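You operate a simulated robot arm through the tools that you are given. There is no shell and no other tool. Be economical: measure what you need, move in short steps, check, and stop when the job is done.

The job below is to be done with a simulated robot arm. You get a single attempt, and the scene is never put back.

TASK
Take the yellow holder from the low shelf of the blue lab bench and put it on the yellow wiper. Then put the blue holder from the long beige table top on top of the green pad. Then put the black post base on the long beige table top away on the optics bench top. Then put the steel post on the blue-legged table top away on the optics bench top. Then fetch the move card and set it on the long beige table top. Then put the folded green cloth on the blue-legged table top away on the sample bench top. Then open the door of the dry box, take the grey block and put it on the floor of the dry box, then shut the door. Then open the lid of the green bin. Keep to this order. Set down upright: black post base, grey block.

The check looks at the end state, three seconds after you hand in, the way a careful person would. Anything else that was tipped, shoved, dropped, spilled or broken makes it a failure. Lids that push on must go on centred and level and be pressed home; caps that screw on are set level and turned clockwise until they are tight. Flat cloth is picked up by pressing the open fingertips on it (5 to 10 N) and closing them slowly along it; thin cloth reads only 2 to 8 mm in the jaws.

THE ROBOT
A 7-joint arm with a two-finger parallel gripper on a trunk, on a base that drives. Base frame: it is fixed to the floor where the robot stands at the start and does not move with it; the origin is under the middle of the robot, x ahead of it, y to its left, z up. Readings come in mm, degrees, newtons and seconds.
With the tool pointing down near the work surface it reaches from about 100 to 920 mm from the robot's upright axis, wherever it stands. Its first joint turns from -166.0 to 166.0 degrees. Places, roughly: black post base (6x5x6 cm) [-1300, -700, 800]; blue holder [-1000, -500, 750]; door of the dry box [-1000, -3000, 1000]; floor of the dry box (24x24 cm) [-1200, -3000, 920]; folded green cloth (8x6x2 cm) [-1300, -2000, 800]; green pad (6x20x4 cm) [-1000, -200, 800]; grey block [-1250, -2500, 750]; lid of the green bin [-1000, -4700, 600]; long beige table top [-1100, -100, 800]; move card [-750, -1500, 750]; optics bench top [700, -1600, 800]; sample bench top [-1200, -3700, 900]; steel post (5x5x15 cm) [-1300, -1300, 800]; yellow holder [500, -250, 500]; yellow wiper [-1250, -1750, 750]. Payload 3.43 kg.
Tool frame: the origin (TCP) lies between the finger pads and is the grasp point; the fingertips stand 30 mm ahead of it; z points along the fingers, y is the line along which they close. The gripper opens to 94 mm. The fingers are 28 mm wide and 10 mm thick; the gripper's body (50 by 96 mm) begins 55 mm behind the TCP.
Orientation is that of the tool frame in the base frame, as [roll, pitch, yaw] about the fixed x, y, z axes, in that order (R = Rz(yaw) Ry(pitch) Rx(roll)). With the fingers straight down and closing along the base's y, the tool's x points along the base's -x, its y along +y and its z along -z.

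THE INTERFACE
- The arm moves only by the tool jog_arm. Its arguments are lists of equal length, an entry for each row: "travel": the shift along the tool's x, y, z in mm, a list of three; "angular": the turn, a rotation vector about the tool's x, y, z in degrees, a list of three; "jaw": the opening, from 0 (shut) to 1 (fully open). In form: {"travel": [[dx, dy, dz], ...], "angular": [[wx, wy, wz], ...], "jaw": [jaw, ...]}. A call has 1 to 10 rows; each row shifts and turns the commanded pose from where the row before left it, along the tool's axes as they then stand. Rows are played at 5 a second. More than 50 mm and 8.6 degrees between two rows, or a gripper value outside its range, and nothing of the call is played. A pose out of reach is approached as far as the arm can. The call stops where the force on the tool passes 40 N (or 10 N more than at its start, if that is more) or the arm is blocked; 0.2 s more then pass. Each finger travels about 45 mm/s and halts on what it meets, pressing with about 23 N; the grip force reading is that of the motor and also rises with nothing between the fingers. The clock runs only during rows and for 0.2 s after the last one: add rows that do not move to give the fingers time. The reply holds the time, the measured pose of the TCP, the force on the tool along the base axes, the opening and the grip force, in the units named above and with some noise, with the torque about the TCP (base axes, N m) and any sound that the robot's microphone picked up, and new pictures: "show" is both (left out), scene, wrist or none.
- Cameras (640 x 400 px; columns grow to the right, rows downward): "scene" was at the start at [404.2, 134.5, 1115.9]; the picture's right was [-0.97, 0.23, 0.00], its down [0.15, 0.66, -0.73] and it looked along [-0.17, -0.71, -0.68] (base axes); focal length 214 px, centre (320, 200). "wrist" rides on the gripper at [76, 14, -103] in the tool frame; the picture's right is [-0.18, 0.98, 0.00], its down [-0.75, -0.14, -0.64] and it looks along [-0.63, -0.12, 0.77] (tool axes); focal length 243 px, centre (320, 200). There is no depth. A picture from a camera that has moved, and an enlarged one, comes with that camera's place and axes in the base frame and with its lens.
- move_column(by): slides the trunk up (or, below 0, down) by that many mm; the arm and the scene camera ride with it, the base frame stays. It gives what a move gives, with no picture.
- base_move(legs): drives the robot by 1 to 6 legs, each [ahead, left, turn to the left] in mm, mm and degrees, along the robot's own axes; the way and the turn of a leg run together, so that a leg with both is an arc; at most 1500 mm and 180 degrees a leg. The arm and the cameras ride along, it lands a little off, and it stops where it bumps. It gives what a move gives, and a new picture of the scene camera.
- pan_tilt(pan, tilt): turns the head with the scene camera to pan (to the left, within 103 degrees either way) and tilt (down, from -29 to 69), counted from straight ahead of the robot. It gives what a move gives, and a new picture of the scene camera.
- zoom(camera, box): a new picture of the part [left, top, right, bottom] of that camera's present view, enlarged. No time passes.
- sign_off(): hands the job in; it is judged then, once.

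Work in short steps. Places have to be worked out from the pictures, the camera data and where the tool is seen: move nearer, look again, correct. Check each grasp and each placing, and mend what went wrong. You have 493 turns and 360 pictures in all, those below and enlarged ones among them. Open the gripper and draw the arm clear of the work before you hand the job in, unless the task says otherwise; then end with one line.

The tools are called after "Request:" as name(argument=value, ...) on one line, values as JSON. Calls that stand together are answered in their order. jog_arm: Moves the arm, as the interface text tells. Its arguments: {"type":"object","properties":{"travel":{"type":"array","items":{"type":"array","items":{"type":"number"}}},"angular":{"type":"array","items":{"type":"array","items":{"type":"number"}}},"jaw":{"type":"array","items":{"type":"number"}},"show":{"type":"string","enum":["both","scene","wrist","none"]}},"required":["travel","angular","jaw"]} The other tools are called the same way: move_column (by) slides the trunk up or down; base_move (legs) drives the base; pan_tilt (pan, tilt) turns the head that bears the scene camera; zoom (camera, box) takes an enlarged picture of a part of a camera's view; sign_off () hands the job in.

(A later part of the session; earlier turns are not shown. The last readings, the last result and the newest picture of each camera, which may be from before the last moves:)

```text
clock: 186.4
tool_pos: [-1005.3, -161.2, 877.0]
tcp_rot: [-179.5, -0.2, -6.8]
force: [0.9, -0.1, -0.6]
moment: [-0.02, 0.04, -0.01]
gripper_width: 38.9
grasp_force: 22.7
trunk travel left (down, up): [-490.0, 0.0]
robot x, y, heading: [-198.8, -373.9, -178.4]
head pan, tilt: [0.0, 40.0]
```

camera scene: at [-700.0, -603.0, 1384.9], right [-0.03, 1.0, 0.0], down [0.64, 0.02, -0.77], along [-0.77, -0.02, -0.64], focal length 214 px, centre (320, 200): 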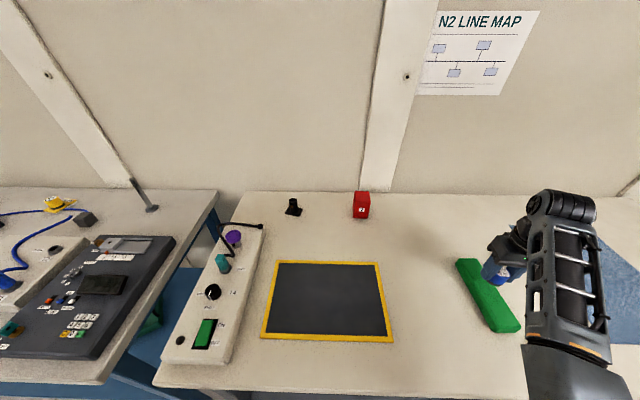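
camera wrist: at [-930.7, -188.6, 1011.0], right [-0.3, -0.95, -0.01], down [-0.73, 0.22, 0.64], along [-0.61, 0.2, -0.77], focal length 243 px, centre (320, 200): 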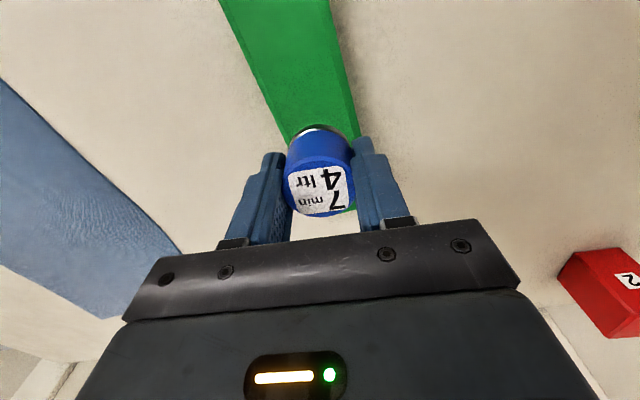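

Request:
jog_arm(travel=[[0, 0, 2], [0, 0, 2], [0, 0, 0]], angular=[[0, 0, 0], [0, 0, 0], [0, 0, 0]], jaw=[0.2, 0.2, 0.2], show="wrist")

```text
clock: 187.2
tool_pos: [-1003.4, -160.4, 872.5]
tcp_rot: [-179.5, 0.0, -6.7]
force: [0.5, 0.1, -1.0]
moment: [0.0, -0.05, 0.0]
gripper_width: 39.2
grasp_force: 23.1
trunk travel left (down, up): [-490.0, 0.0]
robot x, y, heading: [-200.7, -378.9, -178.4]
head pan, tilt: [0.0, 40.0]
camera wrist: at [-930.2, -184.6, 975.4], right [-0.3, -0.95, -0.01], down [-0.73, 0.22, 0.64], along [-0.61, 0.2, -0.77], focal length 243 px, centre (320, 200)
```

wrist: 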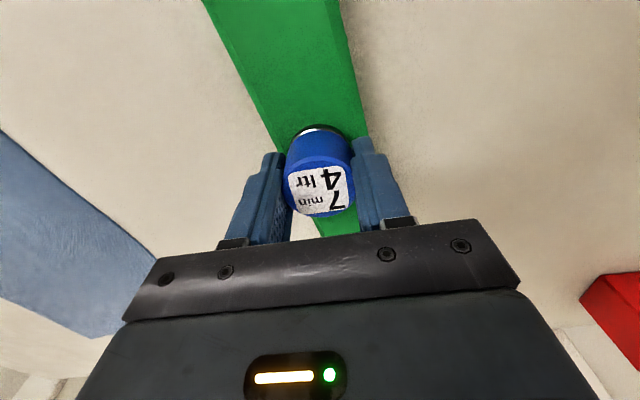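

Request:
jog_arm(travel=[[0, 0, 2], [0, 0, 0]], angular=[[0, 0, 0], [0, 0, 0]], jaw=[0.2, 0.2], show="none")

Request:
jog_arm(travel=[[0, 0, 2], [0, 0, 0]], angular=[[0, 0, 0], [0, 0, 0]], jaw=[0.2, 0.2], show="none")

```text
clock: 187.8
tool_pos: [-1004.3, -162.4, 872.3]
tcp_rot: [-179.5, 0.0, -6.7]
force: [4.6, 1.2, 6.3]
moment: [-0.13, -0.18, 0.08]
gripper_width: 39.1
grasp_force: 22.7
trunk travel left (down, up): [-490.0, 0.0]
robot x, y, heading: [-201.7, -375.7, -178.3]
head pan, tilt: [0.0, 40.0]
```

```text
clock: 188.4
tool_pos: [-1005.5, -161.3, 871.4]
tcp_rot: [-179.3, 0.0, -6.8]
force: [5.0, 0.8, 21.2]
moment: [-0.33, -0.07, 0.05]
gripper_width: 39.3
grasp_force: 22.8
trunk travel left (down, up): [-490.0, 0.0]
robot x, y, heading: [-199.6, -375.5, -178.5]
head pan, tilt: [0.0, 40.0]
```

Contact. Back up 1.5 mm, open, and rise.

Request:
jog_arm(travel=[[0, 0, -1.5], [0, 0, 0], [0, 0, 0], [0, 0, 0], [0, 0, 0]], angular=[[0, 0, 0], [0, 0, 0], [0, 0, 0], [0, 0, 0], [0, 0, 0]], jaw=[0.2, 0.45, 0.55, 0.65, 0.7], show="wrist")

```text
clock: 189.7
tool_pos: [-1005.5, -162.3, 869.7]
tcp_rot: [-179.5, -0.2, -6.7]
force: [-0.3, 0.0, 0.0]
moment: [-0.02, -0.02, 0.0]
gripper_width: 65.6
grasp_force: 0.1
trunk travel left (down, up): [-490.0, 0.0]
robot x, y, heading: [-199.9, -374.4, -178.8]
head pan, tilt: [0.0, 40.0]
camera wrist: at [-930.9, -184.7, 972.5], right [-0.3, -0.95, -0.01], down [-0.73, 0.22, 0.64], along [-0.61, 0.2, -0.77], focal length 243 px, centre (320, 200)
```

wrist: 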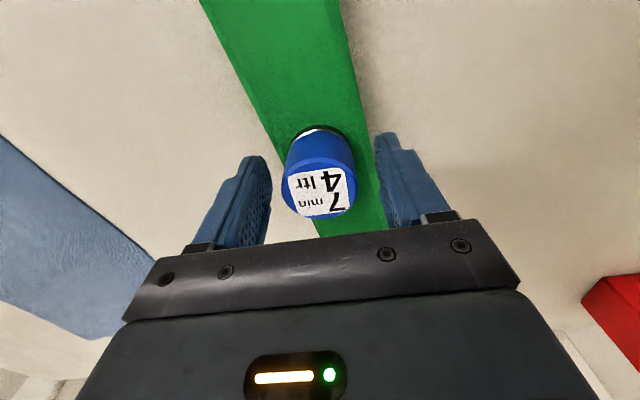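

Released upright on the pad. Rise and drive toward the black post base (robot left and forward).

Request:
jog_arm(travel=[[0, 0, -20], [0, 0, -30], [0, 0, -30], [0, 0, -20]], angular=[[0, 0, 0], [0, 0, 0], [0, 0, 0], [0, 0, 0]], jaw=[1, 1, 1, 1], show="none")

Request:
base_move(legs=[[0, 340, 0], [150, 0, 0]])

```text
clock: 190.7
tool_pos: [-1006.3, -159.5, 969.5]
tcp_rot: [-179.4, 0.0, -6.6]
force: [0.6, 1.1, 0.4]
moment: [-0.02, -0.02, 0.02]
gripper_width: 93.7
grasp_force: 0.0
out of reach, approached as far as the arm can: row 3
trunk travel left (down, up): [-490.0, 0.0]
robot x, y, heading: [-196.2, -372.1, -178.5]
head pan, tilt: [0.0, 40.0]
```

```text
clock: 193.9
tool_pos: [-1148.2, -523.6, 969.5]
tcp_rot: [-179.5, -0.1, -6.3]
force: [-0.4, -0.7, 0.0]
moment: [-0.01, -0.02, 0.01]
gripper_width: 94.0
grasp_force: 0.0
trunk travel left (down, up): [-490.0, 0.0]
robot x, y, heading: [-339.6, -732.4, -178.0]
head pan, tilt: [0.0, 40.0]
camera scene: at [-839.2, -962.6, 1385.0], right [-0.03, 1.0, 0.0], down [0.64, 0.02, -0.77], along [-0.77, -0.02, -0.64], focal length 214 px, centre (320, 200)
```

scene: 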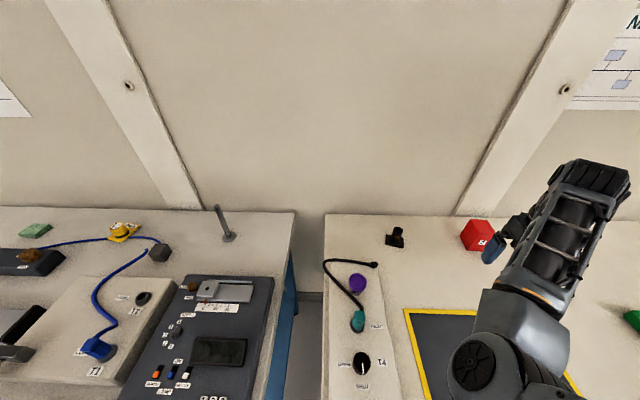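

Request:
zoom(camera="scene", box=[350, 200, 450, 280])

```text
5.00 times, centred on (400, 240) of scene
camera zoom: at [-839.2, -962.6, 1385.0], right [-0.03, 1.0, 0.0], down [0.64, 0.02, -0.77], along [-0.77, -0.02, -0.64], focal length 1072 px, centre (-80, 0)
```

zoom: 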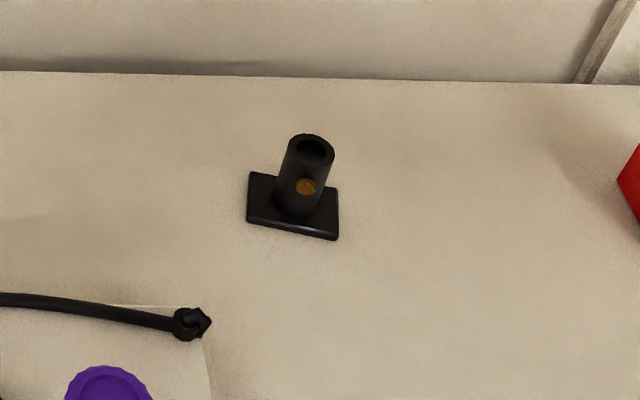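

Black post base ≈(-1324,-718): flat plate with a vertical tube. Move above it.

Request:
jog_arm(travel=[[0, 40, 0], [-20, 40, 0], [-25, 40, 0], [-30, 35, 4], [-30, 30, 4], [-30, 20, 4], [-15, 5, 4], [0, 0, 0]], angular=[[0, 0, 0], [0, 0, 0], [0, 0, 0], [0, 0, 0], [0, 0, 0], [0, 0, 0], [0, 0, 0], [0, 0, 0]], jaw=[1, 1, 1, 1, 1, 1, 1, 1], show="wrist")

```text
clock: 195.7
tool_pos: [-1321.0, -713.1, 951.5]
tcp_rot: [-179.6, 0.0, -6.5]
force: [0.3, 0.8, 0.5]
moment: [0.03, -0.02, 0.0]
gripper_width: 94.1
grasp_force: 0.0
trunk travel left (down, up): [-490.0, 0.0]
robot x, y, heading: [-340.6, -731.9, -178.3]
head pan, tilt: [0.0, 40.0]
camera wrist: at [-1246.8, -736.3, 1053.7], right [-0.29, -0.96, -0.01], down [-0.73, 0.22, 0.64], along [-0.61, 0.19, -0.77], focal length 243 px, centre (320, 200)
```

wrist: 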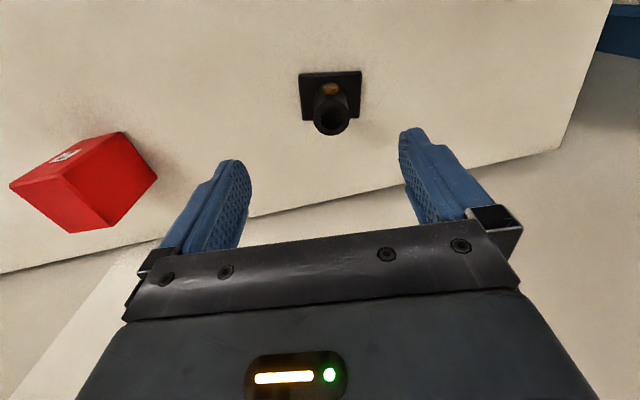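

Tube at ≈(-1321,-723). Shift 10 mm and lower in two stages.

Request:
jog_arm(travel=[[0, 10, 20], [0, 0, 25], [0, 0, 25], [0, 0, 0]], angular=[[0, 0, 0], [0, 0, 0], [0, 0, 0], [0, 0, 0]], jaw=[1, 1, 1, 1], show="wrist")

```text
clock: 196.7
tool_pos: [-1320.7, -725.6, 882.4]
tcp_rot: [-179.5, 0.0, -6.4]
force: [-0.4, -0.6, 0.6]
moment: [-0.01, -0.01, -0.01]
gripper_width: 93.9
grasp_force: 0.0
trunk travel left (down, up): [-490.0, 0.0]
robot x, y, heading: [-336.0, -729.3, -178.4]
head pan, tilt: [0.0, 40.0]
camera wrist: at [-1246.7, -748.3, 984.8], right [-0.29, -0.96, -0.01], down [-0.73, 0.22, 0.64], along [-0.61, 0.19, -0.77], focal length 243 px, centre (320, 200)
```

wrist: 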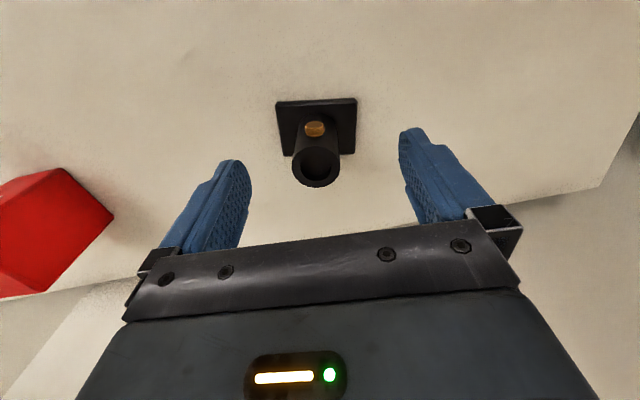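

Request:
jog_arm(travel=[[0, -2, 18], [0, 0, 18], [0, 0, 0], [0, 0, 0], [0, 0, 0], [0, 0, 0], [0, 0, 0], [0, 0, 0]], angular=[[0, 0, 0], [0, 0, 0], [0, 0, 0], [0, 0, 0], [0, 0, 0], [0, 0, 0], [0, 0, 0], [0, 0, 0]], jaw=[1, 1, 1, 0.7, 0.4, 0.2, 0.1, 0.1], show="wrist")

```text
clock: 198.5
tool_pos: [-1320.6, -721.7, 847.1]
tcp_rot: [-179.4, -0.2, -6.5]
force: [0.9, -0.5, 1.4]
moment: [-0.14, -0.07, 0.03]
gripper_width: 28.9
grasp_force: 23.0
trunk travel left (down, up): [-490.0, 0.0]
robot x, y, heading: [-340.8, -732.0, -178.2]
head pan, tilt: [0.0, 40.0]
camera wrist: at [-1247.2, -744.7, 949.0], right [-0.29, -0.96, -0.01], down [-0.73, 0.22, 0.64], along [-0.61, 0.19, -0.77], focal length 243 px, centre (320, 200)
```

wrist: 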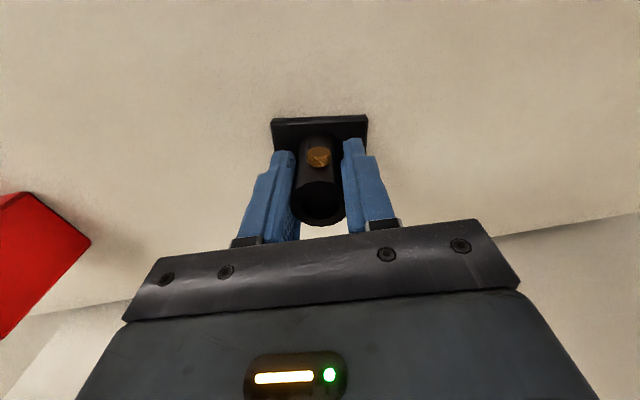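

Gripped the tube (28.9 mm). Lift, then tilt and retract for driving.

Request:
jog_arm(travel=[[0, 0, -30], [0, 0, -35], [0, 0, -35]], angular=[[0, 0, 0], [0, 0, 0], [0, 0, 0]], jaw=[0.1, 0.1, 0.1], show="wrist")

Request:
jog_arm(travel=[[39, 0, 0], [38.6, 0, -5.2], [37, 0, -10], [34.6, 0, -20], [31.6, 0, -25], [28, 0, -28.6], [28, 0, -28.7], [28, 0, -28.7], [28, 0, -28.7]], angular=[[0, -7.6, 0], [0, -7.6, 0], [0, -7.6, 0], [0, -7.6, 0], [0, -7.6, 0], [0, -7.6, 0], [0, 0, 0], [0, 0, 0], [0, 0, 0]], jaw=[0.1, 0.1, 0.1, 0.1, 0.1, 0.1, 0.1, 0.1, 0.1], show="wrist")

```text
clock: 199.3
tool_pos: [-1321.9, -720.5, 948.5]
tcp_rot: [-179.4, -0.2, -6.5]
force: [-0.9, -0.2, -1.6]
moment: [0.01, -0.03, -0.02]
gripper_width: 28.6
grasp_force: 23.0
trunk travel left (down, up): [-490.0, 0.0]
robot x, y, heading: [-340.6, -734.5, -178.0]
head pan, tilt: [0.0, 40.0]
camera wrist: at [-1249.0, -744.8, 1050.9], right [-0.29, -0.96, -0.01], down [-0.73, 0.22, 0.64], along [-0.61, 0.19, -0.77], focal length 243 px, centre (320, 200)
```

wrist: 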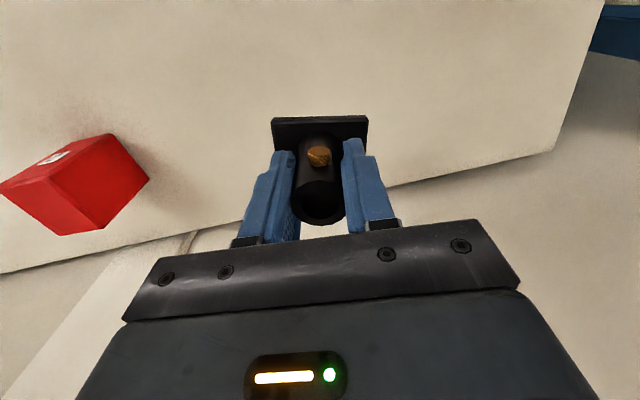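

```text
clock: 201.3
tool_pos: [-970.1, -759.9, 961.9]
tcp_rot: [-179.4, 45.7, -5.9]
force: [0.9, -0.2, -0.2]
moment: [-0.03, -0.04, 0.04]
gripper_width: 28.4
grasp_force: 23.1
trunk travel left (down, up): [-490.0, 0.0]
robot x, y, heading: [-341.6, -733.2, -178.3]
head pan, tilt: [0.0, 40.0]
camera wrist: at [-844.6, -789.2, 979.0], right [-0.24, -0.96, 0.12], down [-0.05, 0.14, 0.99], along [-0.97, 0.23, -0.09], focal length 243 px, centre (320, 200)
```

wrist: 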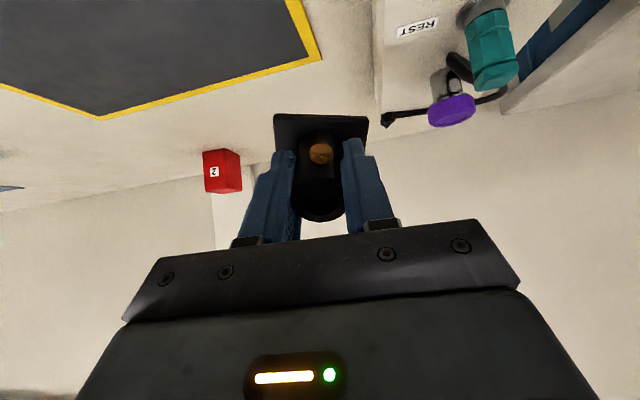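

Back away, strafe to y≈-1250 and turn to face the optics bench.

Request:
base_move(legs=[[-185, 0, 0], [0, 520, 0], [0, 0, 178]])

```text
clock: 212.9
tool_pos: [485.2, -1222.8, 962.3]
tcp_rot: [-179.2, 45.5, 174.5]
force: [0.2, 0.1, -1.1]
moment: [0.01, 0.06, 0.02]
gripper_width: 27.4
grasp_force: 22.9
trunk travel left (down, up): [-490.0, 0.0]
robot x, y, heading: [-144.7, -1259.1, 2.2]
head pan, tilt: [0.0, 40.0]
camera scene: at [356.5, -1020.8, 1384.9], right [0.04, -1.0, 0.0], down [-0.64, -0.02, -0.77], along [0.77, 0.03, -0.64], focal length 214 px, centre (320, 200)
```

scene: 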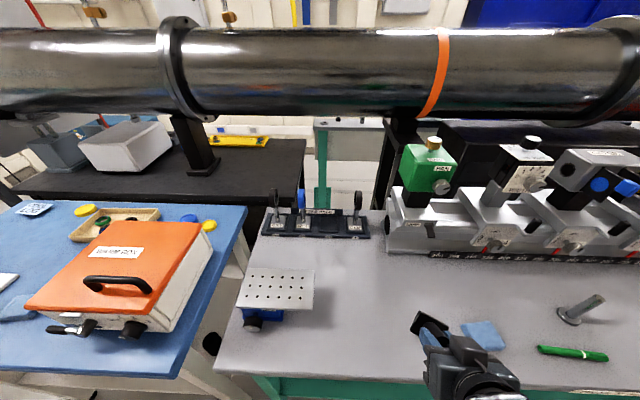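

A clear area lies between the breadboard and the blue cloth, around (620,-1180). I back up 60 mm for a comfortable reach.

Request:
base_move(legs=[[-70, 0, -2]])

```text
clock: 213.9
tool_pos: [417.0, -1244.0, 961.5]
tcp_rot: [-179.3, 45.5, 172.6]
force: [1.1, 0.8, -1.1]
moment: [0.01, 0.06, 0.0]
gripper_width: 27.4
grasp_force: 23.1
trunk travel left (down, up): [-490.0, 0.0]
robot x, y, heading: [-211.8, -1255.2, 0.5]
head pan, tilt: [0.0, 40.0]
camera scene: at [293.3, -1038.8, 1384.9], right [0.0, -1.0, 0.0], down [-0.64, 0.0, -0.77], along [0.77, 0.0, -0.64], focal length 214 px, centre (320, 200)
```

scene: 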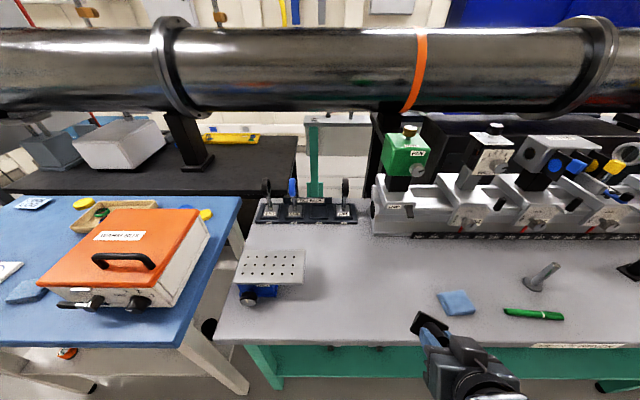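

Request:
jog_arm(travel=[[-26.6, 14, 27.1], [-30, 14, 23.4], [-32.8, 14, 19.2], [-35, 14, 14.7], [-36.7, 14, 9.9], [-37.7, 14, 5], [0, 0, 0]], angular=[[0, 7.6, 0], [0, 7.6, 0], [0, 7.6, 0], [0, 7.6, 0], [0, 7.6, 0], [0, 7.6, 0], [0, 0, 0]], jaw=[0.1, 0.1, 0.1, 0.1, 0.1, 0.1, 0.1], show="both")

```text
clock: 215.5
tool_pos: [654.5, -1192.1, 961.4]
tcp_rot: [-179.5, -0.2, 172.1]
force: [-0.4, 0.3, -1.0]
moment: [-0.02, -0.01, -0.04]
gripper_width: 27.4
grasp_force: 23.0
trunk travel left (down, up): [-490.0, 0.0]
robot x, y, heading: [-215.2, -1254.1, 0.3]
head pan, tilt: [0.0, 40.0]
camera scene: at [293.0, -1038.2, 1384.9], right [0.01, -1.0, 0.0], down [-0.64, 0.0, -0.77], along [0.77, 0.0, -0.64], focal length 214 px, centre (320, 200)
camera wrist: at [581.8, -1167.2, 1064.4], right [0.32, 0.95, -0.01], down [0.73, -0.24, 0.64], along [0.61, -0.21, -0.77], focal length 243 px, centre (320, 200)
```

scene: 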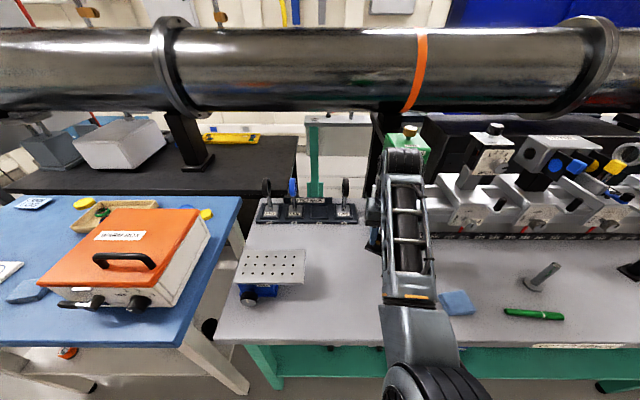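
wrist: 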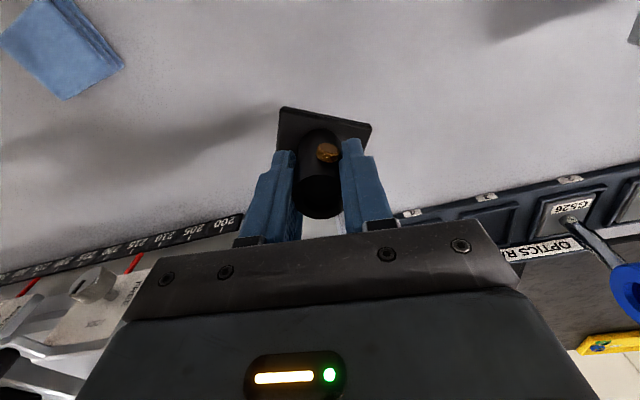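

Area below is clear. Lower toward the bench.

Request:
jog_arm(travel=[[0, 0, 25], [0, 0, 25], [0, 0, 25], [0, 0, 25], [0, 0, 5], [0, 0, 0]], angular=[[0, 0, 0], [0, 0, 0], [0, 0, 0], [0, 0, 0], [0, 0, 0], [0, 0, 0]], jaw=[0.1, 0.1, 0.1, 0.1, 0.1, 0.1], show="wrist")

```text
clock: 216.9
tool_pos: [655.5, -1195.8, 860.1]
tcp_rot: [-179.6, 0.2, 172.1]
force: [7.4, -2.5, 30.5]
moment: [0.53, -0.18, -0.06]
gripper_width: 27.4
grasp_force: 23.0
trunk travel left (down, up): [-490.0, 0.0]
robot x, y, heading: [-215.4, -1257.6, -0.1]
head pan, tilt: [0.0, 40.0]
camera wrist: at [581.4, -1170.1, 961.6], right [0.32, 0.95, -0.01], down [0.72, -0.24, 0.65], along [0.61, -0.21, -0.76], focal length 243 px, centre (320, 200)
```

wrist: 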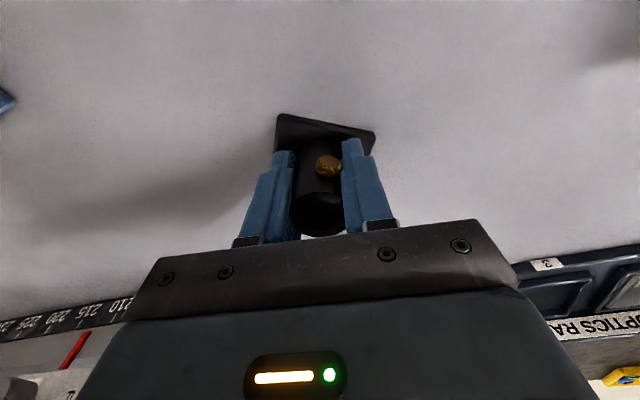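

Contact at z≈860. Ease up 3 mm and release.

Request:
jog_arm(travel=[[0, 0, -3], [0, 0, 0]], angular=[[0, 0, 0], [0, 0, 0]], jaw=[0.1, 0.1], show="wrist")

```text
clock: 217.5
tool_pos: [653.9, -1195.7, 859.5]
tcp_rot: [-179.6, -0.1, 172.2]
force: [7.0, -1.0, 14.5]
moment: [0.31, -0.59, -0.17]
gripper_width: 27.3
grasp_force: 23.0
trunk travel left (down, up): [-490.0, 0.0]
robot x, y, heading: [-213.4, -1259.4, 0.4]
head pan, tilt: [0.0, 40.0]
camera wrist: at [580.0, -1169.3, 962.1], right [0.32, 0.95, -0.01], down [0.73, -0.24, 0.64], along [0.61, -0.21, -0.77], focal length 243 px, centre (320, 200)
```

wrist: 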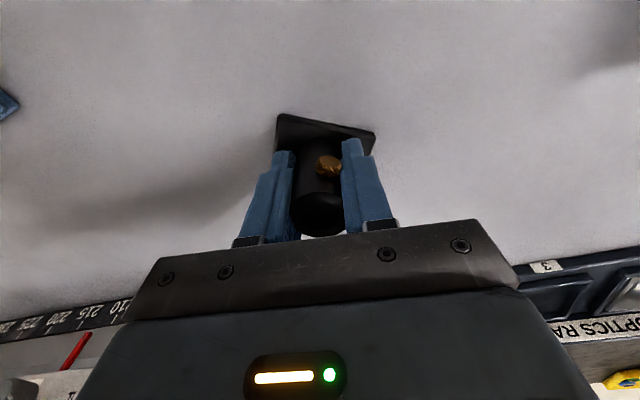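

Request:
jog_arm(travel=[[0, 0, -1], [0, 0, 0], [0, 0, 0], [0, 0, 0], [0, 0, 0]], angular=[[0, 0, 0], [0, 0, 0], [0, 0, 0], [0, 0, 0], [0, 0, 0]], jaw=[0.1, 0.35, 0.4, 0.5, 0.6], show="wrist")

```text
clock: 218.7
tool_pos: [652.5, -1194.1, 860.2]
tcp_rot: [-179.6, -0.1, 172.2]
force: [0.3, 0.8, 0.0]
moment: [0.04, -0.01, 0.01]
gripper_width: 56.3
grasp_force: 0.1
trunk travel left (down, up): [-490.0, 0.0]
robot x, y, heading: [-214.6, -1259.0, 0.1]
head pan, tilt: [0.0, 40.0]
camera wrist: at [579.8, -1168.2, 962.6], right [0.32, 0.95, -0.01], down [0.73, -0.24, 0.64], along [0.61, -0.21, -0.77], focal length 243 px, centre (320, 200)
```

wrist: 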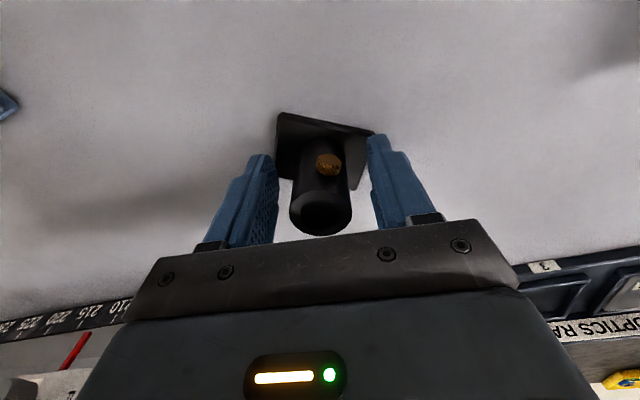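

Released and standing. Rise straight and check.

Request:
jog_arm(travel=[[0, 0, -15], [0, 0, -30], [0, 0, -30], [0, 0, -25]], angular=[[0, 0, 0], [0, 0, 0], [0, 0, 0], [0, 0, 0]], jaw=[0.7, 0.9, 1, 1], show="wrist")

```text
clock: 219.7
tool_pos: [651.7, -1195.0, 959.6]
tcp_rot: [-179.3, -0.1, 172.0]
force: [-0.8, -0.9, 0.6]
moment: [0.07, -0.01, 0.03]
gripper_width: 94.2
grasp_force: 0.0
trunk travel left (down, up): [-490.0, 0.0]
robot x, y, heading: [-216.0, -1254.6, 0.2]
head pan, tilt: [0.0, 40.0]
camera wrist: at [578.5, -1169.6, 1061.1], right [0.32, 0.95, -0.01], down [0.73, -0.24, 0.64], along [0.61, -0.21, -0.77], focal length 243 px, centre (320, 200)
```

wrist: 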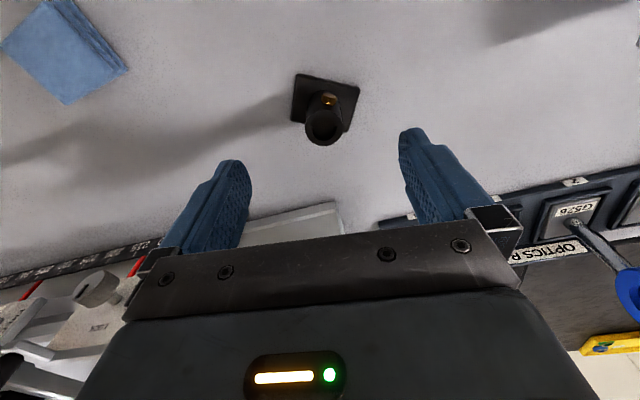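

Black post base stands upright on the optics bench. Retract with tilt and turn to face the blue-legged table for the steel post.

Request:
jog_arm(travel=[[39, 0, 0], [38.6, 0, -5.2], [37, 0, -10], [34.6, 0, -20], [31.6, 0, -25], [28, 0, -28.6]], angular=[[0, -7.6, 0], [0, -7.6, 0], [0, -7.6, 0], [0, -7.6, 0], [0, -7.6, 0], [0, -7.6, 0]], jaw=[1, 1, 1, 1, 1, 1], show="none")

Request:
base_move(legs=[[30, 0, 0], [0, 0, 179]])

```text
clock: 221.1
tool_pos: [417.1, -1158.0, 975.0]
tcp_rot: [-179.4, 45.7, 172.6]
force: [0.3, -0.1, -0.1]
moment: [0.04, 0.0, -0.02]
gripper_width: 94.0
grasp_force: 0.0
trunk travel left (down, up): [-490.0, 0.0]
robot x, y, heading: [-213.9, -1257.1, 0.1]
head pan, tilt: [0.0, 40.0]
```

```text
clock: 229.3
tool_pos: [-813.2, -1363.7, 974.9]
tcp_rot: [-179.2, 45.5, -6.6]
force: [0.3, -0.1, 0.0]
moment: [0.01, 0.0, -0.02]
gripper_width: 94.1
grasp_force: 0.0
trunk travel left (down, up): [-490.0, 0.0]
robot x, y, heading: [-185.6, -1253.3, -179.1]
head pan, tilt: [0.0, 40.0]
camera scene: at [-686.0, -1480.1, 1385.0], right [-0.02, 1.0, 0.0], down [0.64, 0.01, -0.77], along [-0.77, -0.01, -0.64], focal length 214 px, centre (320, 200)
```

scene: 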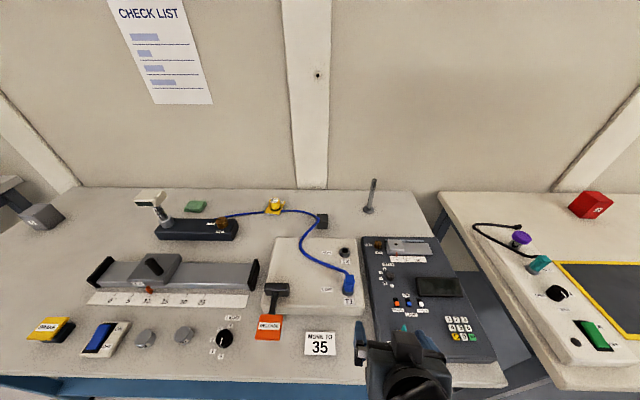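

Steel post base ≈(-1327,-1297), top z≈950. Drive forward 180 mm.

Request:
base_move(legs=[[180, 0, -1]])

Request:
zoom(camera="scene", box=[340, 170, 460, 270])

```text
clock: 230.8
tool_pos: [-994.4, -1354.6, 973.7]
tcp_rot: [-179.3, 45.4, -7.7]
force: [1.1, -0.6, 0.7]
moment: [0.0, -0.01, -0.02]
gripper_width: 93.8
grasp_force: 0.0
trunk travel left (down, up): [-490.0, 0.0]
robot x, y, heading: [-360.1, -1257.2, -179.9]
head pan, tilt: [0.0, 40.0]
camera scene: at [-868.3, -1473.5, 1385.0], right [0.0, 1.0, 0.0], down [0.64, 0.0, -0.77], along [-0.77, 0.0, -0.64], focal length 214 px, centre (320, 200)
```

scene: 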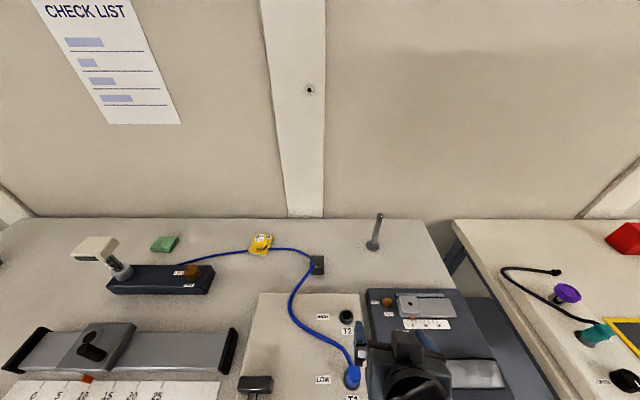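

```text
4.00 times, centred on (400, 220) of scene
camera zoom: at [-868.3, -1473.5, 1385.0], right [0.0, 1.0, 0.0], down [0.64, 0.0, -0.77], along [-0.77, 0.0, -0.64], focal length 858 px, centre (0, 120)
```

zoom: 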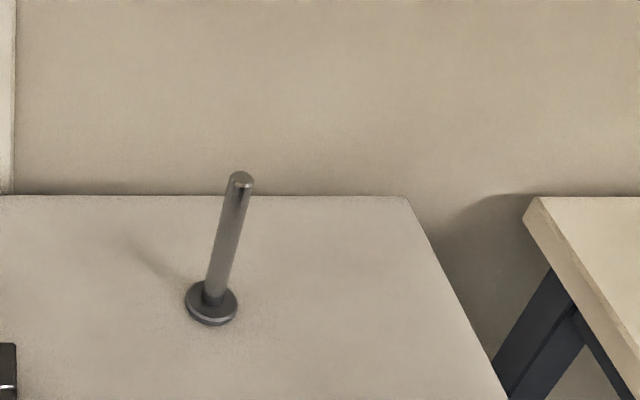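

Post confirmed at (-1323,-1297). I come in with a vertical tool at z≈905 from the robot side so the fingers straddle the rod.

Request:
jog_arm(travel=[[-16.8, -5, 32.6], [-21, -5, 30.2], [-24.7, -5, 27.1], [-28.1, -5, 23.7], [-31, -5, 19.6], [-33.3, -5, 15.4], [0, 0, 0]], angular=[[0, 7.6, 0], [0, 7.6, 0], [0, 7.6, 0], [0, 7.6, 0], [0, 7.6, 0], [0, 7.4, 0], [0, 0, 0]], jaw=[1, 1, 1, 1, 1, 1, 1], show="both")

```text
clock: 232.4
tool_pos: [-1201.6, -1295.2, 908.9]
tcp_rot: [-179.5, 0.0, -8.1]
force: [-0.3, 0.7, -0.3]
moment: [0.0, 0.01, 0.0]
gripper_width: 94.1
grasp_force: 0.1
trunk travel left (down, up): [-490.0, 0.0]
robot x, y, heading: [-362.4, -1253.0, -179.8]
head pan, tilt: [0.0, 40.0]
camera scene: at [-868.4, -1473.4, 1385.0], right [0.0, 1.0, 0.0], down [0.64, 0.0, -0.77], along [-0.77, 0.0, -0.64], focal length 214 px, centre (320, 200)
camera wrist: at [-1127.8, -1321.3, 1011.5], right [-0.32, -0.95, -0.01], down [-0.73, 0.24, 0.64], along [-0.61, 0.21, -0.77], focal length 243 px, centre (320, 200)
```

scene: 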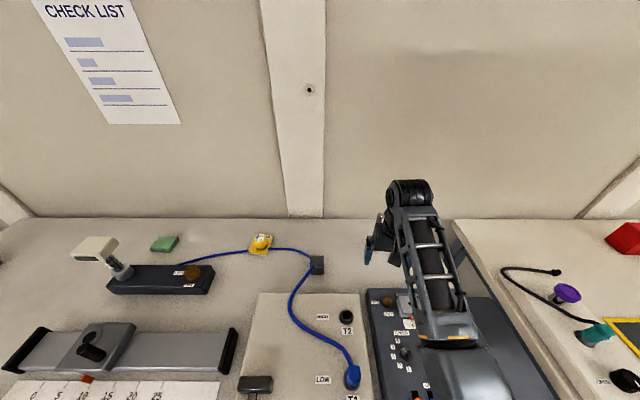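
wrist: 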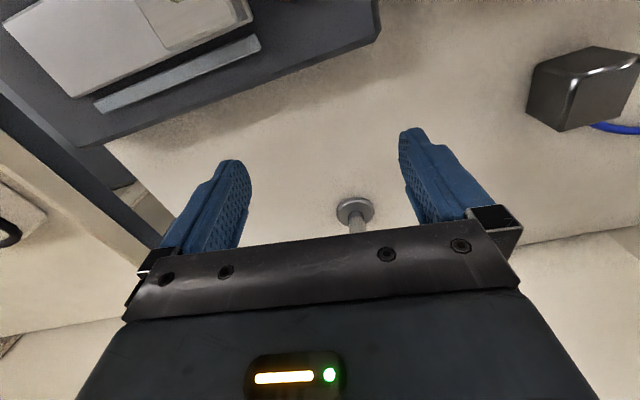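

Request:
jog_arm(travel=[[-23.7, 3.8, 1], [-23.7, 3.8, 1], [-23.7, 3.8, 1], [-23.7, 3.8, 0], [-23.7, 3.8, 0], [0, 0, 0]], angular=[[0, 0, 0], [0, 0, 0], [0, 0, 0], [0, 0, 0], [0, 0, 0], [0, 0, 0]], jaw=[1, 1, 1, 1, 1, 1], show="wrist")

```text
clock: 233.8
tool_pos: [-1316.6, -1294.5, 906.2]
tcp_rot: [-179.5, 0.1, -8.1]
force: [-0.5, 0.6, -0.4]
moment: [0.02, -0.03, 0.04]
gripper_width: 94.0
grasp_force: 0.1
trunk travel left (down, up): [-490.0, 0.0]
robot x, y, heading: [-365.4, -1262.3, -179.8]
head pan, tilt: [0.0, 40.0]
camera wrist: at [-1243.4, -1320.2, 1007.1], right [-0.32, -0.95, -0.01], down [-0.73, 0.24, 0.65], along [-0.61, 0.21, -0.76], focal length 243 px, centre (320, 200)
```

wrist: 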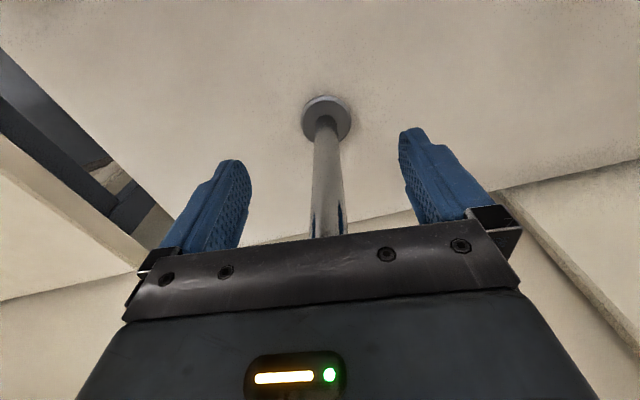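

Rod is centred between the fingers. Close and lift.

Request:
jog_arm(travel=[[0, 0, 0], [0, 0, 0], [0, 0, 0], [0, 0, 0], [0, 0, 0], [0, 0, 0], [0, 0, -15], [0, 0, -15]], angular=[[0, 0, 0], [0, 0, 0], [0, 0, 0], [0, 0, 0], [0, 0, 0], [0, 0, 0], [0, 0, 0], [0, 0, 0]], jaw=[0.7, 0.4, 0.2, 0.05, 0.05, 0.05, 0.05, 0.05], show="wrist")

```text
clock: 235.6
tool_pos: [-1317.0, -1297.3, 935.2]
tcp_rot: [-179.5, 0.1, -8.0]
force: [-0.1, 0.1, -2.3]
moment: [0.01, 0.0, -0.01]
gripper_width: 18.0
grasp_force: 23.3
trunk travel left (down, up): [-490.0, 0.0]
robot x, y, heading: [-359.3, -1259.6, -180.0]
head pan, tilt: [0.0, 40.0]
camera wrist: at [-1241.9, -1322.4, 1037.8], right [-0.32, -0.95, -0.01], down [-0.73, 0.24, 0.64], along [-0.61, 0.21, -0.76], focal length 243 px, centre (320, 200)
```

wrist: 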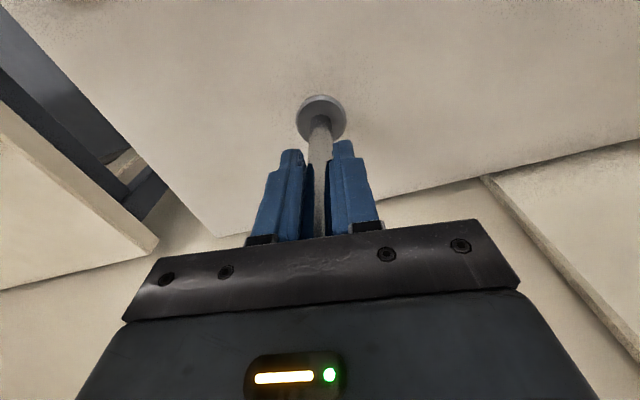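

Steel post gripped (18 mm). Raise while tilting and retracting.

Request:
jog_arm(travel=[[0, 0, -15], [39, 0, -12], [37.3, 0, -15], [34.4, 0, -19.7], [33, 0, -24.7], [29.5, 0, -28.8], [25.5, 0, -32.5], [28, 0, -28.7], [28, 0, -28.7]], angular=[[0, 0, 0], [0, -7.6, 0], [0, -7.6, 0], [0, -7.6, 0], [0, -7.6, 0], [0, -7.6, 0], [0, -7.6, 0], [0, 0, 0], [0, 0, 0]], jaw=[0.05, 0.05, 0.05, 0.05, 0.05, 0.05, 0.05, 0.05, 0.05], show="both")

```text
clock: 237.6
tool_pos: [-1001.4, -1343.4, 1014.4]
tcp_rot: [-179.4, 45.8, -7.6]
force: [-1.1, -0.3, -3.5]
moment: [0.0, -0.12, 0.01]
gripper_width: 17.8
grasp_force: 22.8
trunk travel left (down, up): [-490.0, 0.0]
robot x, y, heading: [-365.5, -1261.3, -179.8]
head pan, tilt: [0.0, 40.0]
camera scene: at [-868.9, -1473.5, 1384.8], right [0.0, 1.0, 0.0], down [0.64, 0.0, -0.77], along [-0.77, 0.0, -0.64], focal length 214 px, centre (320, 200)
camera wrist: at [-877.8, -1374.8, 1031.1], right [-0.27, -0.96, 0.12], down [-0.05, 0.14, 0.99], along [-0.96, 0.26, -0.08], focal length 243 px, centre (320, 200)
```

scene: 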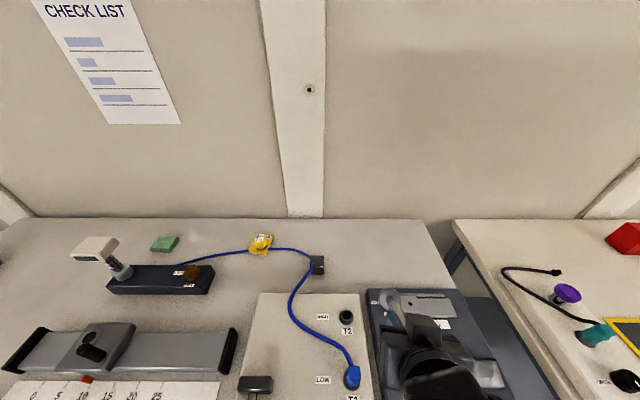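
wrist: 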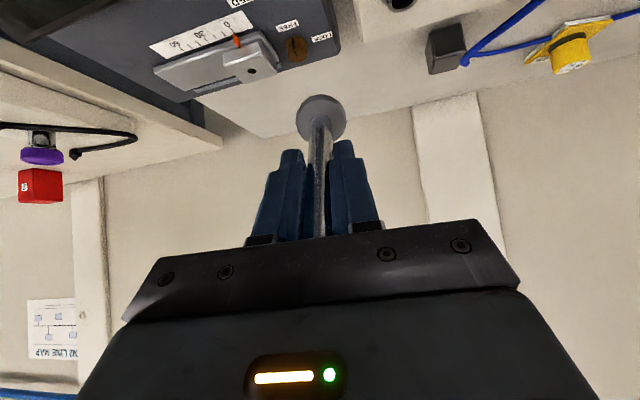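

Back away and turn to the optics bench, slightly further down (-y) for a free spot.

Request:
base_move(legs=[[-155, 30, 0], [0, 0, 179.5]])

```text
clock: 246.3
tool_pos: [433.1, -1225.8, 1014.2]
tcp_rot: [-179.2, 45.7, 170.5]
force: [0.2, -0.2, -2.1]
moment: [0.0, 0.12, -0.02]
gripper_width: 18.1
grasp_force: 23.1
trunk travel left (down, up): [-490.0, 0.0]
robot x, y, heading: [-210.0, -1287.0, -2.0]
head pan, tilt: [0.0, 40.0]
camera scene: at [306.5, -1089.7, 1384.9], right [-0.03, -1.0, 0.0], down [-0.64, 0.02, -0.77], along [0.77, -0.02, -0.64], focal length 214 px, centre (320, 200)
```

scene: 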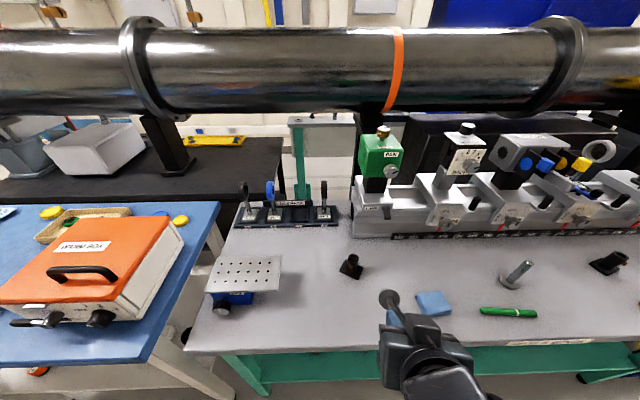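

Target a free spot at (630,-1285), between the black base and the blue cloth. Extend and bring the post vertical.

Request:
jog_arm(travel=[[-16.5, -4.3, 31.3], [-20.6, -4.3, 28.9], [-24.2, -4.3, 25.9], [-27.4, -4.3, 22.4], [-30.2, -4.3, 18.6], [-32.4, -4.3, 14.5], [0, 0, 0]], angular=[[0, 7.6, 0], [0, 7.6, 0], [0, 7.6, 0], [0, 7.6, 0], [0, 7.6, 0], [0, 7.7, 0], [0, 0, 0]], jaw=[0.05, 0.05, 0.05, 0.05, 0.05, 0.05, 0.05], show="both")

```text
clock: 247.9
tool_pos: [622.5, -1303.6, 985.1]
tcp_rot: [-177.6, 9.4, 168.1]
force: [-0.3, 0.3, -1.4]
moment: [-0.02, 0.04, -0.01]
gripper_width: 17.8
grasp_force: 23.4
out of reach, approached as far as the arm can: row 5, 6
trunk travel left (down, up): [-490.0, 0.0]
robot x, y, heading: [-207.9, -1286.2, -1.9]
head pan, tilt: [0.0, 40.0]
camera scene: at [306.7, -1089.4, 1384.7], right [-0.03, -1.0, 0.0], down [-0.64, 0.02, -0.77], along [0.77, -0.02, -0.64], focal length 214 px, centre (320, 200)
camera wrist: at [537.2, -1264.7, 1073.2], right [0.39, 0.92, -0.01], down [0.6, -0.24, 0.76], along [0.7, -0.3, -0.65], focal length 243 px, centre (320, 200)
```

scene: 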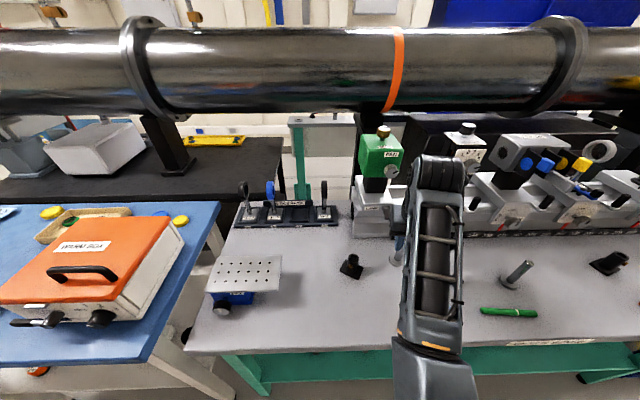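
wrist: 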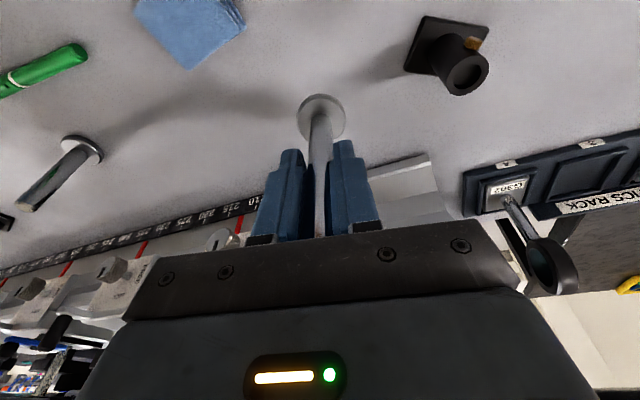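

Too high for a fully vertical tool here; lower 40 mm while finishing the levelling.

Request:
jog_arm(travel=[[1, 6, 19.7], [0, 6, 19.9], [0, 4, 0], [0, 0, 0]], angular=[[-1, 4.7, 0], [-1, 4.7, 0], [0, 0, 0], [0, 0, 0]], jaw=[0.05, 0.05, 0.05, 0.05], show="wrist")

```text
clock: 248.9
tool_pos: [630.0, -1290.8, 941.9]
tcp_rot: [-179.5, 0.1, 167.9]
force: [0.3, 0.1, -1.5]
moment: [0.03, -0.01, -0.02]
gripper_width: 17.8
grasp_force: 22.7
trunk travel left (down, up): [-490.0, 0.0]
robot x, y, heading: [-208.5, -1287.8, -1.8]
head pan, tilt: [0.0, 40.0]
camera wrist: at [559.0, -1259.4, 1045.2], right [0.39, 0.92, -0.01], down [0.71, -0.29, 0.64], along [0.59, -0.25, -0.76], focal length 243 px, centre (320, 200)
```

wrist: 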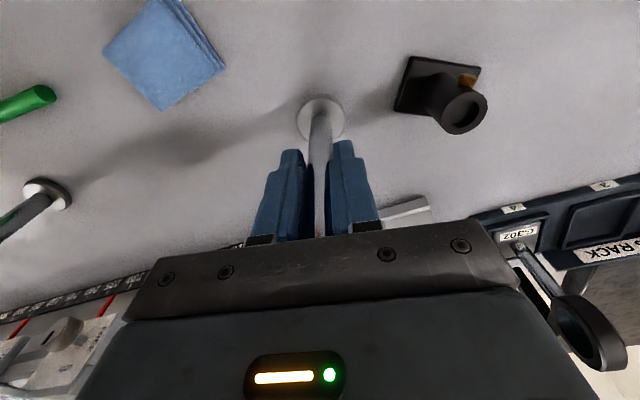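

Vertical now. Lower carefully to contact.

Request:
jog_arm(travel=[[0, 0, 8], [0, 0, 6], [0, 0, 0]], angular=[[0, 0, 0], [0, 0, 0], [0, 0, 0]], jaw=[0.05, 0.05, 0.05], show="none")

Request:
jog_arm(travel=[[0, 0, 3], [0, 0, 0]], angular=[[0, 0, 0], [0, 0, 0]], jaw=[0.05, 0.05], show="none")

```text
clock: 249.7
tool_pos: [630.9, -1290.3, 928.4]
tcp_rot: [-179.6, 0.1, 167.8]
force: [-0.5, 0.1, -1.9]
moment: [-0.02, 0.01, -0.04]
gripper_width: 17.9
grasp_force: 22.7
trunk travel left (down, up): [-490.0, 0.0]
robot x, y, heading: [-208.3, -1288.8, -1.9]
head pan, tilt: [0.0, 40.0]
```

```text
clock: 250.3
tool_pos: [630.2, -1290.3, 927.3]
tcp_rot: [-179.6, 0.3, 167.8]
force: [-0.9, -1.2, 13.6]
moment: [0.08, 0.15, -0.02]
gripper_width: 17.9
grasp_force: 23.1
trunk travel left (down, up): [-490.0, 0.0]
robot x, y, heading: [-208.0, -1287.2, -1.8]
head pan, tilt: [0.0, 40.0]
```

Contact. Ease up 1 mm, open slowly, and look.

Request:
jog_arm(travel=[[0, 0, -1], [0, 0, 0], [0, 0, 0], [0, 0, 0], [0, 0, 0]], angular=[[0, 0, 0], [0, 0, 0], [0, 0, 0], [0, 0, 0], [0, 0, 0]], jaw=[0.1, 0.25, 0.4, 0.6, 0.8], show="wrist")

```text
clock: 251.5
tool_pos: [629.6, -1289.3, 926.5]
tcp_rot: [-179.6, 0.2, 167.8]
force: [0.8, 0.1, -0.3]
moment: [0.05, 0.01, 0.01]
gripper_width: 75.1
grasp_force: 0.0
trunk travel left (down, up): [-490.0, 0.0]
robot x, y, heading: [-206.8, -1290.8, -1.7]
head pan, tilt: [0.0, 40.0]
camera wrist: at [558.7, -1258.9, 1029.1], right [0.39, 0.92, -0.01], down [0.71, -0.29, 0.64], along [0.59, -0.25, -0.76], focal length 243 px, centre (320, 200)
```

wrist: 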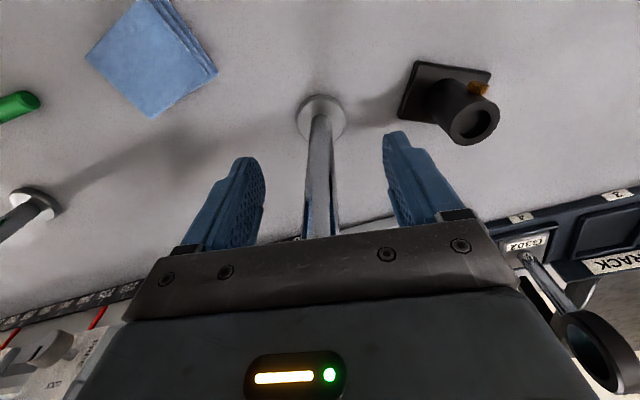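

Post stands. I withdraw horizontally by backing the base 90 mm (fingers slide clear of the rod).

Request:
base_move(legs=[[-100, 0, 0]])

```text
clock: 252.6
tool_pos: [531.0, -1285.5, 926.5]
tcp_rot: [-179.6, 0.1, 167.9]
force: [-0.7, 0.4, -0.2]
moment: [0.0, -0.01, -0.01]
gripper_width: 75.0
grasp_force: 0.1
trunk travel left (down, up): [-490.0, 0.0]
robot x, y, heading: [-310.5, -1283.3, -1.8]
head pan, tilt: [0.0, 40.0]
camera scene: at [207.0, -1086.1, 1384.9], right [-0.03, -1.0, 0.0], down [-0.64, 0.02, -0.77], along [0.77, -0.02, -0.64], focal length 214 px, centre (320, 200)
```

scene: 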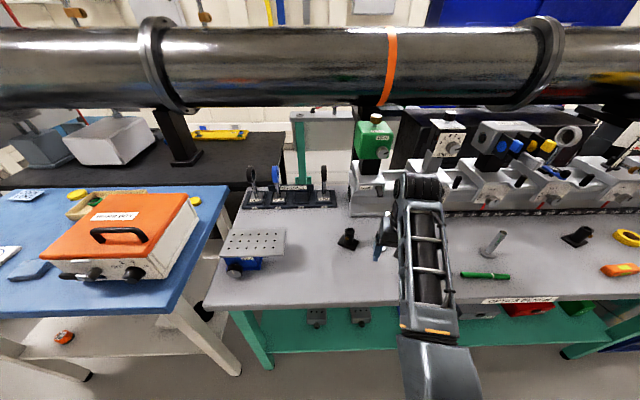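

Tilt and retract, then look back to verify the post.

Request:
jog_arm(travel=[[39, 0, -10], [37.3, 0, -15], [34.4, 0, -19.7], [33, 0, -24.7], [29.5, 0, -28.8], [25.5, 0, -32.5]], angular=[[0, -7.6, 0], [0, -7.6, 0], [0, -7.6, 0], [0, -7.6, 0], [0, -7.6, 0], [0, -7.6, 0]], jaw=[1, 1, 1, 1, 1, 1], show="scene")

```text
clock: 254.0
tool_pos: [299.9, -1235.0, 986.5]
tcp_rot: [-179.5, 45.8, 168.3]
force: [0.0, 0.0, -0.4]
moment: [0.02, -0.01, 0.02]
gripper_width: 94.0
grasp_force: 0.1
trunk travel left (down, up): [-490.0, 0.0]
robot x, y, heading: [-313.5, -1288.1, -1.7]
head pan, tilt: [0.0, 40.0]
camera scene: at [207.4, -1086.1, 1384.8], right [-0.03, -1.0, 0.0], down [-0.64, 0.02, -0.77], along [0.77, -0.02, -0.64], focal length 214 px, centre (320, 200)
```

scene: 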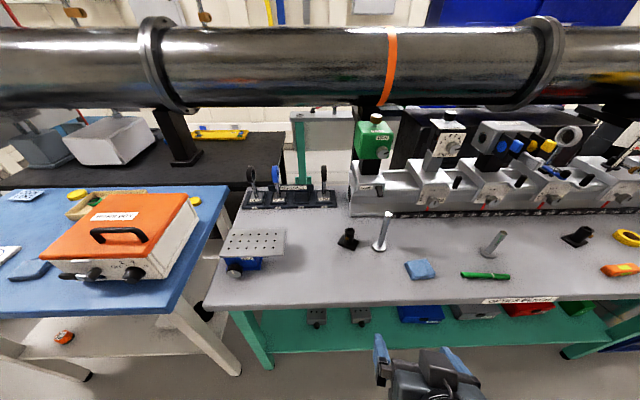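

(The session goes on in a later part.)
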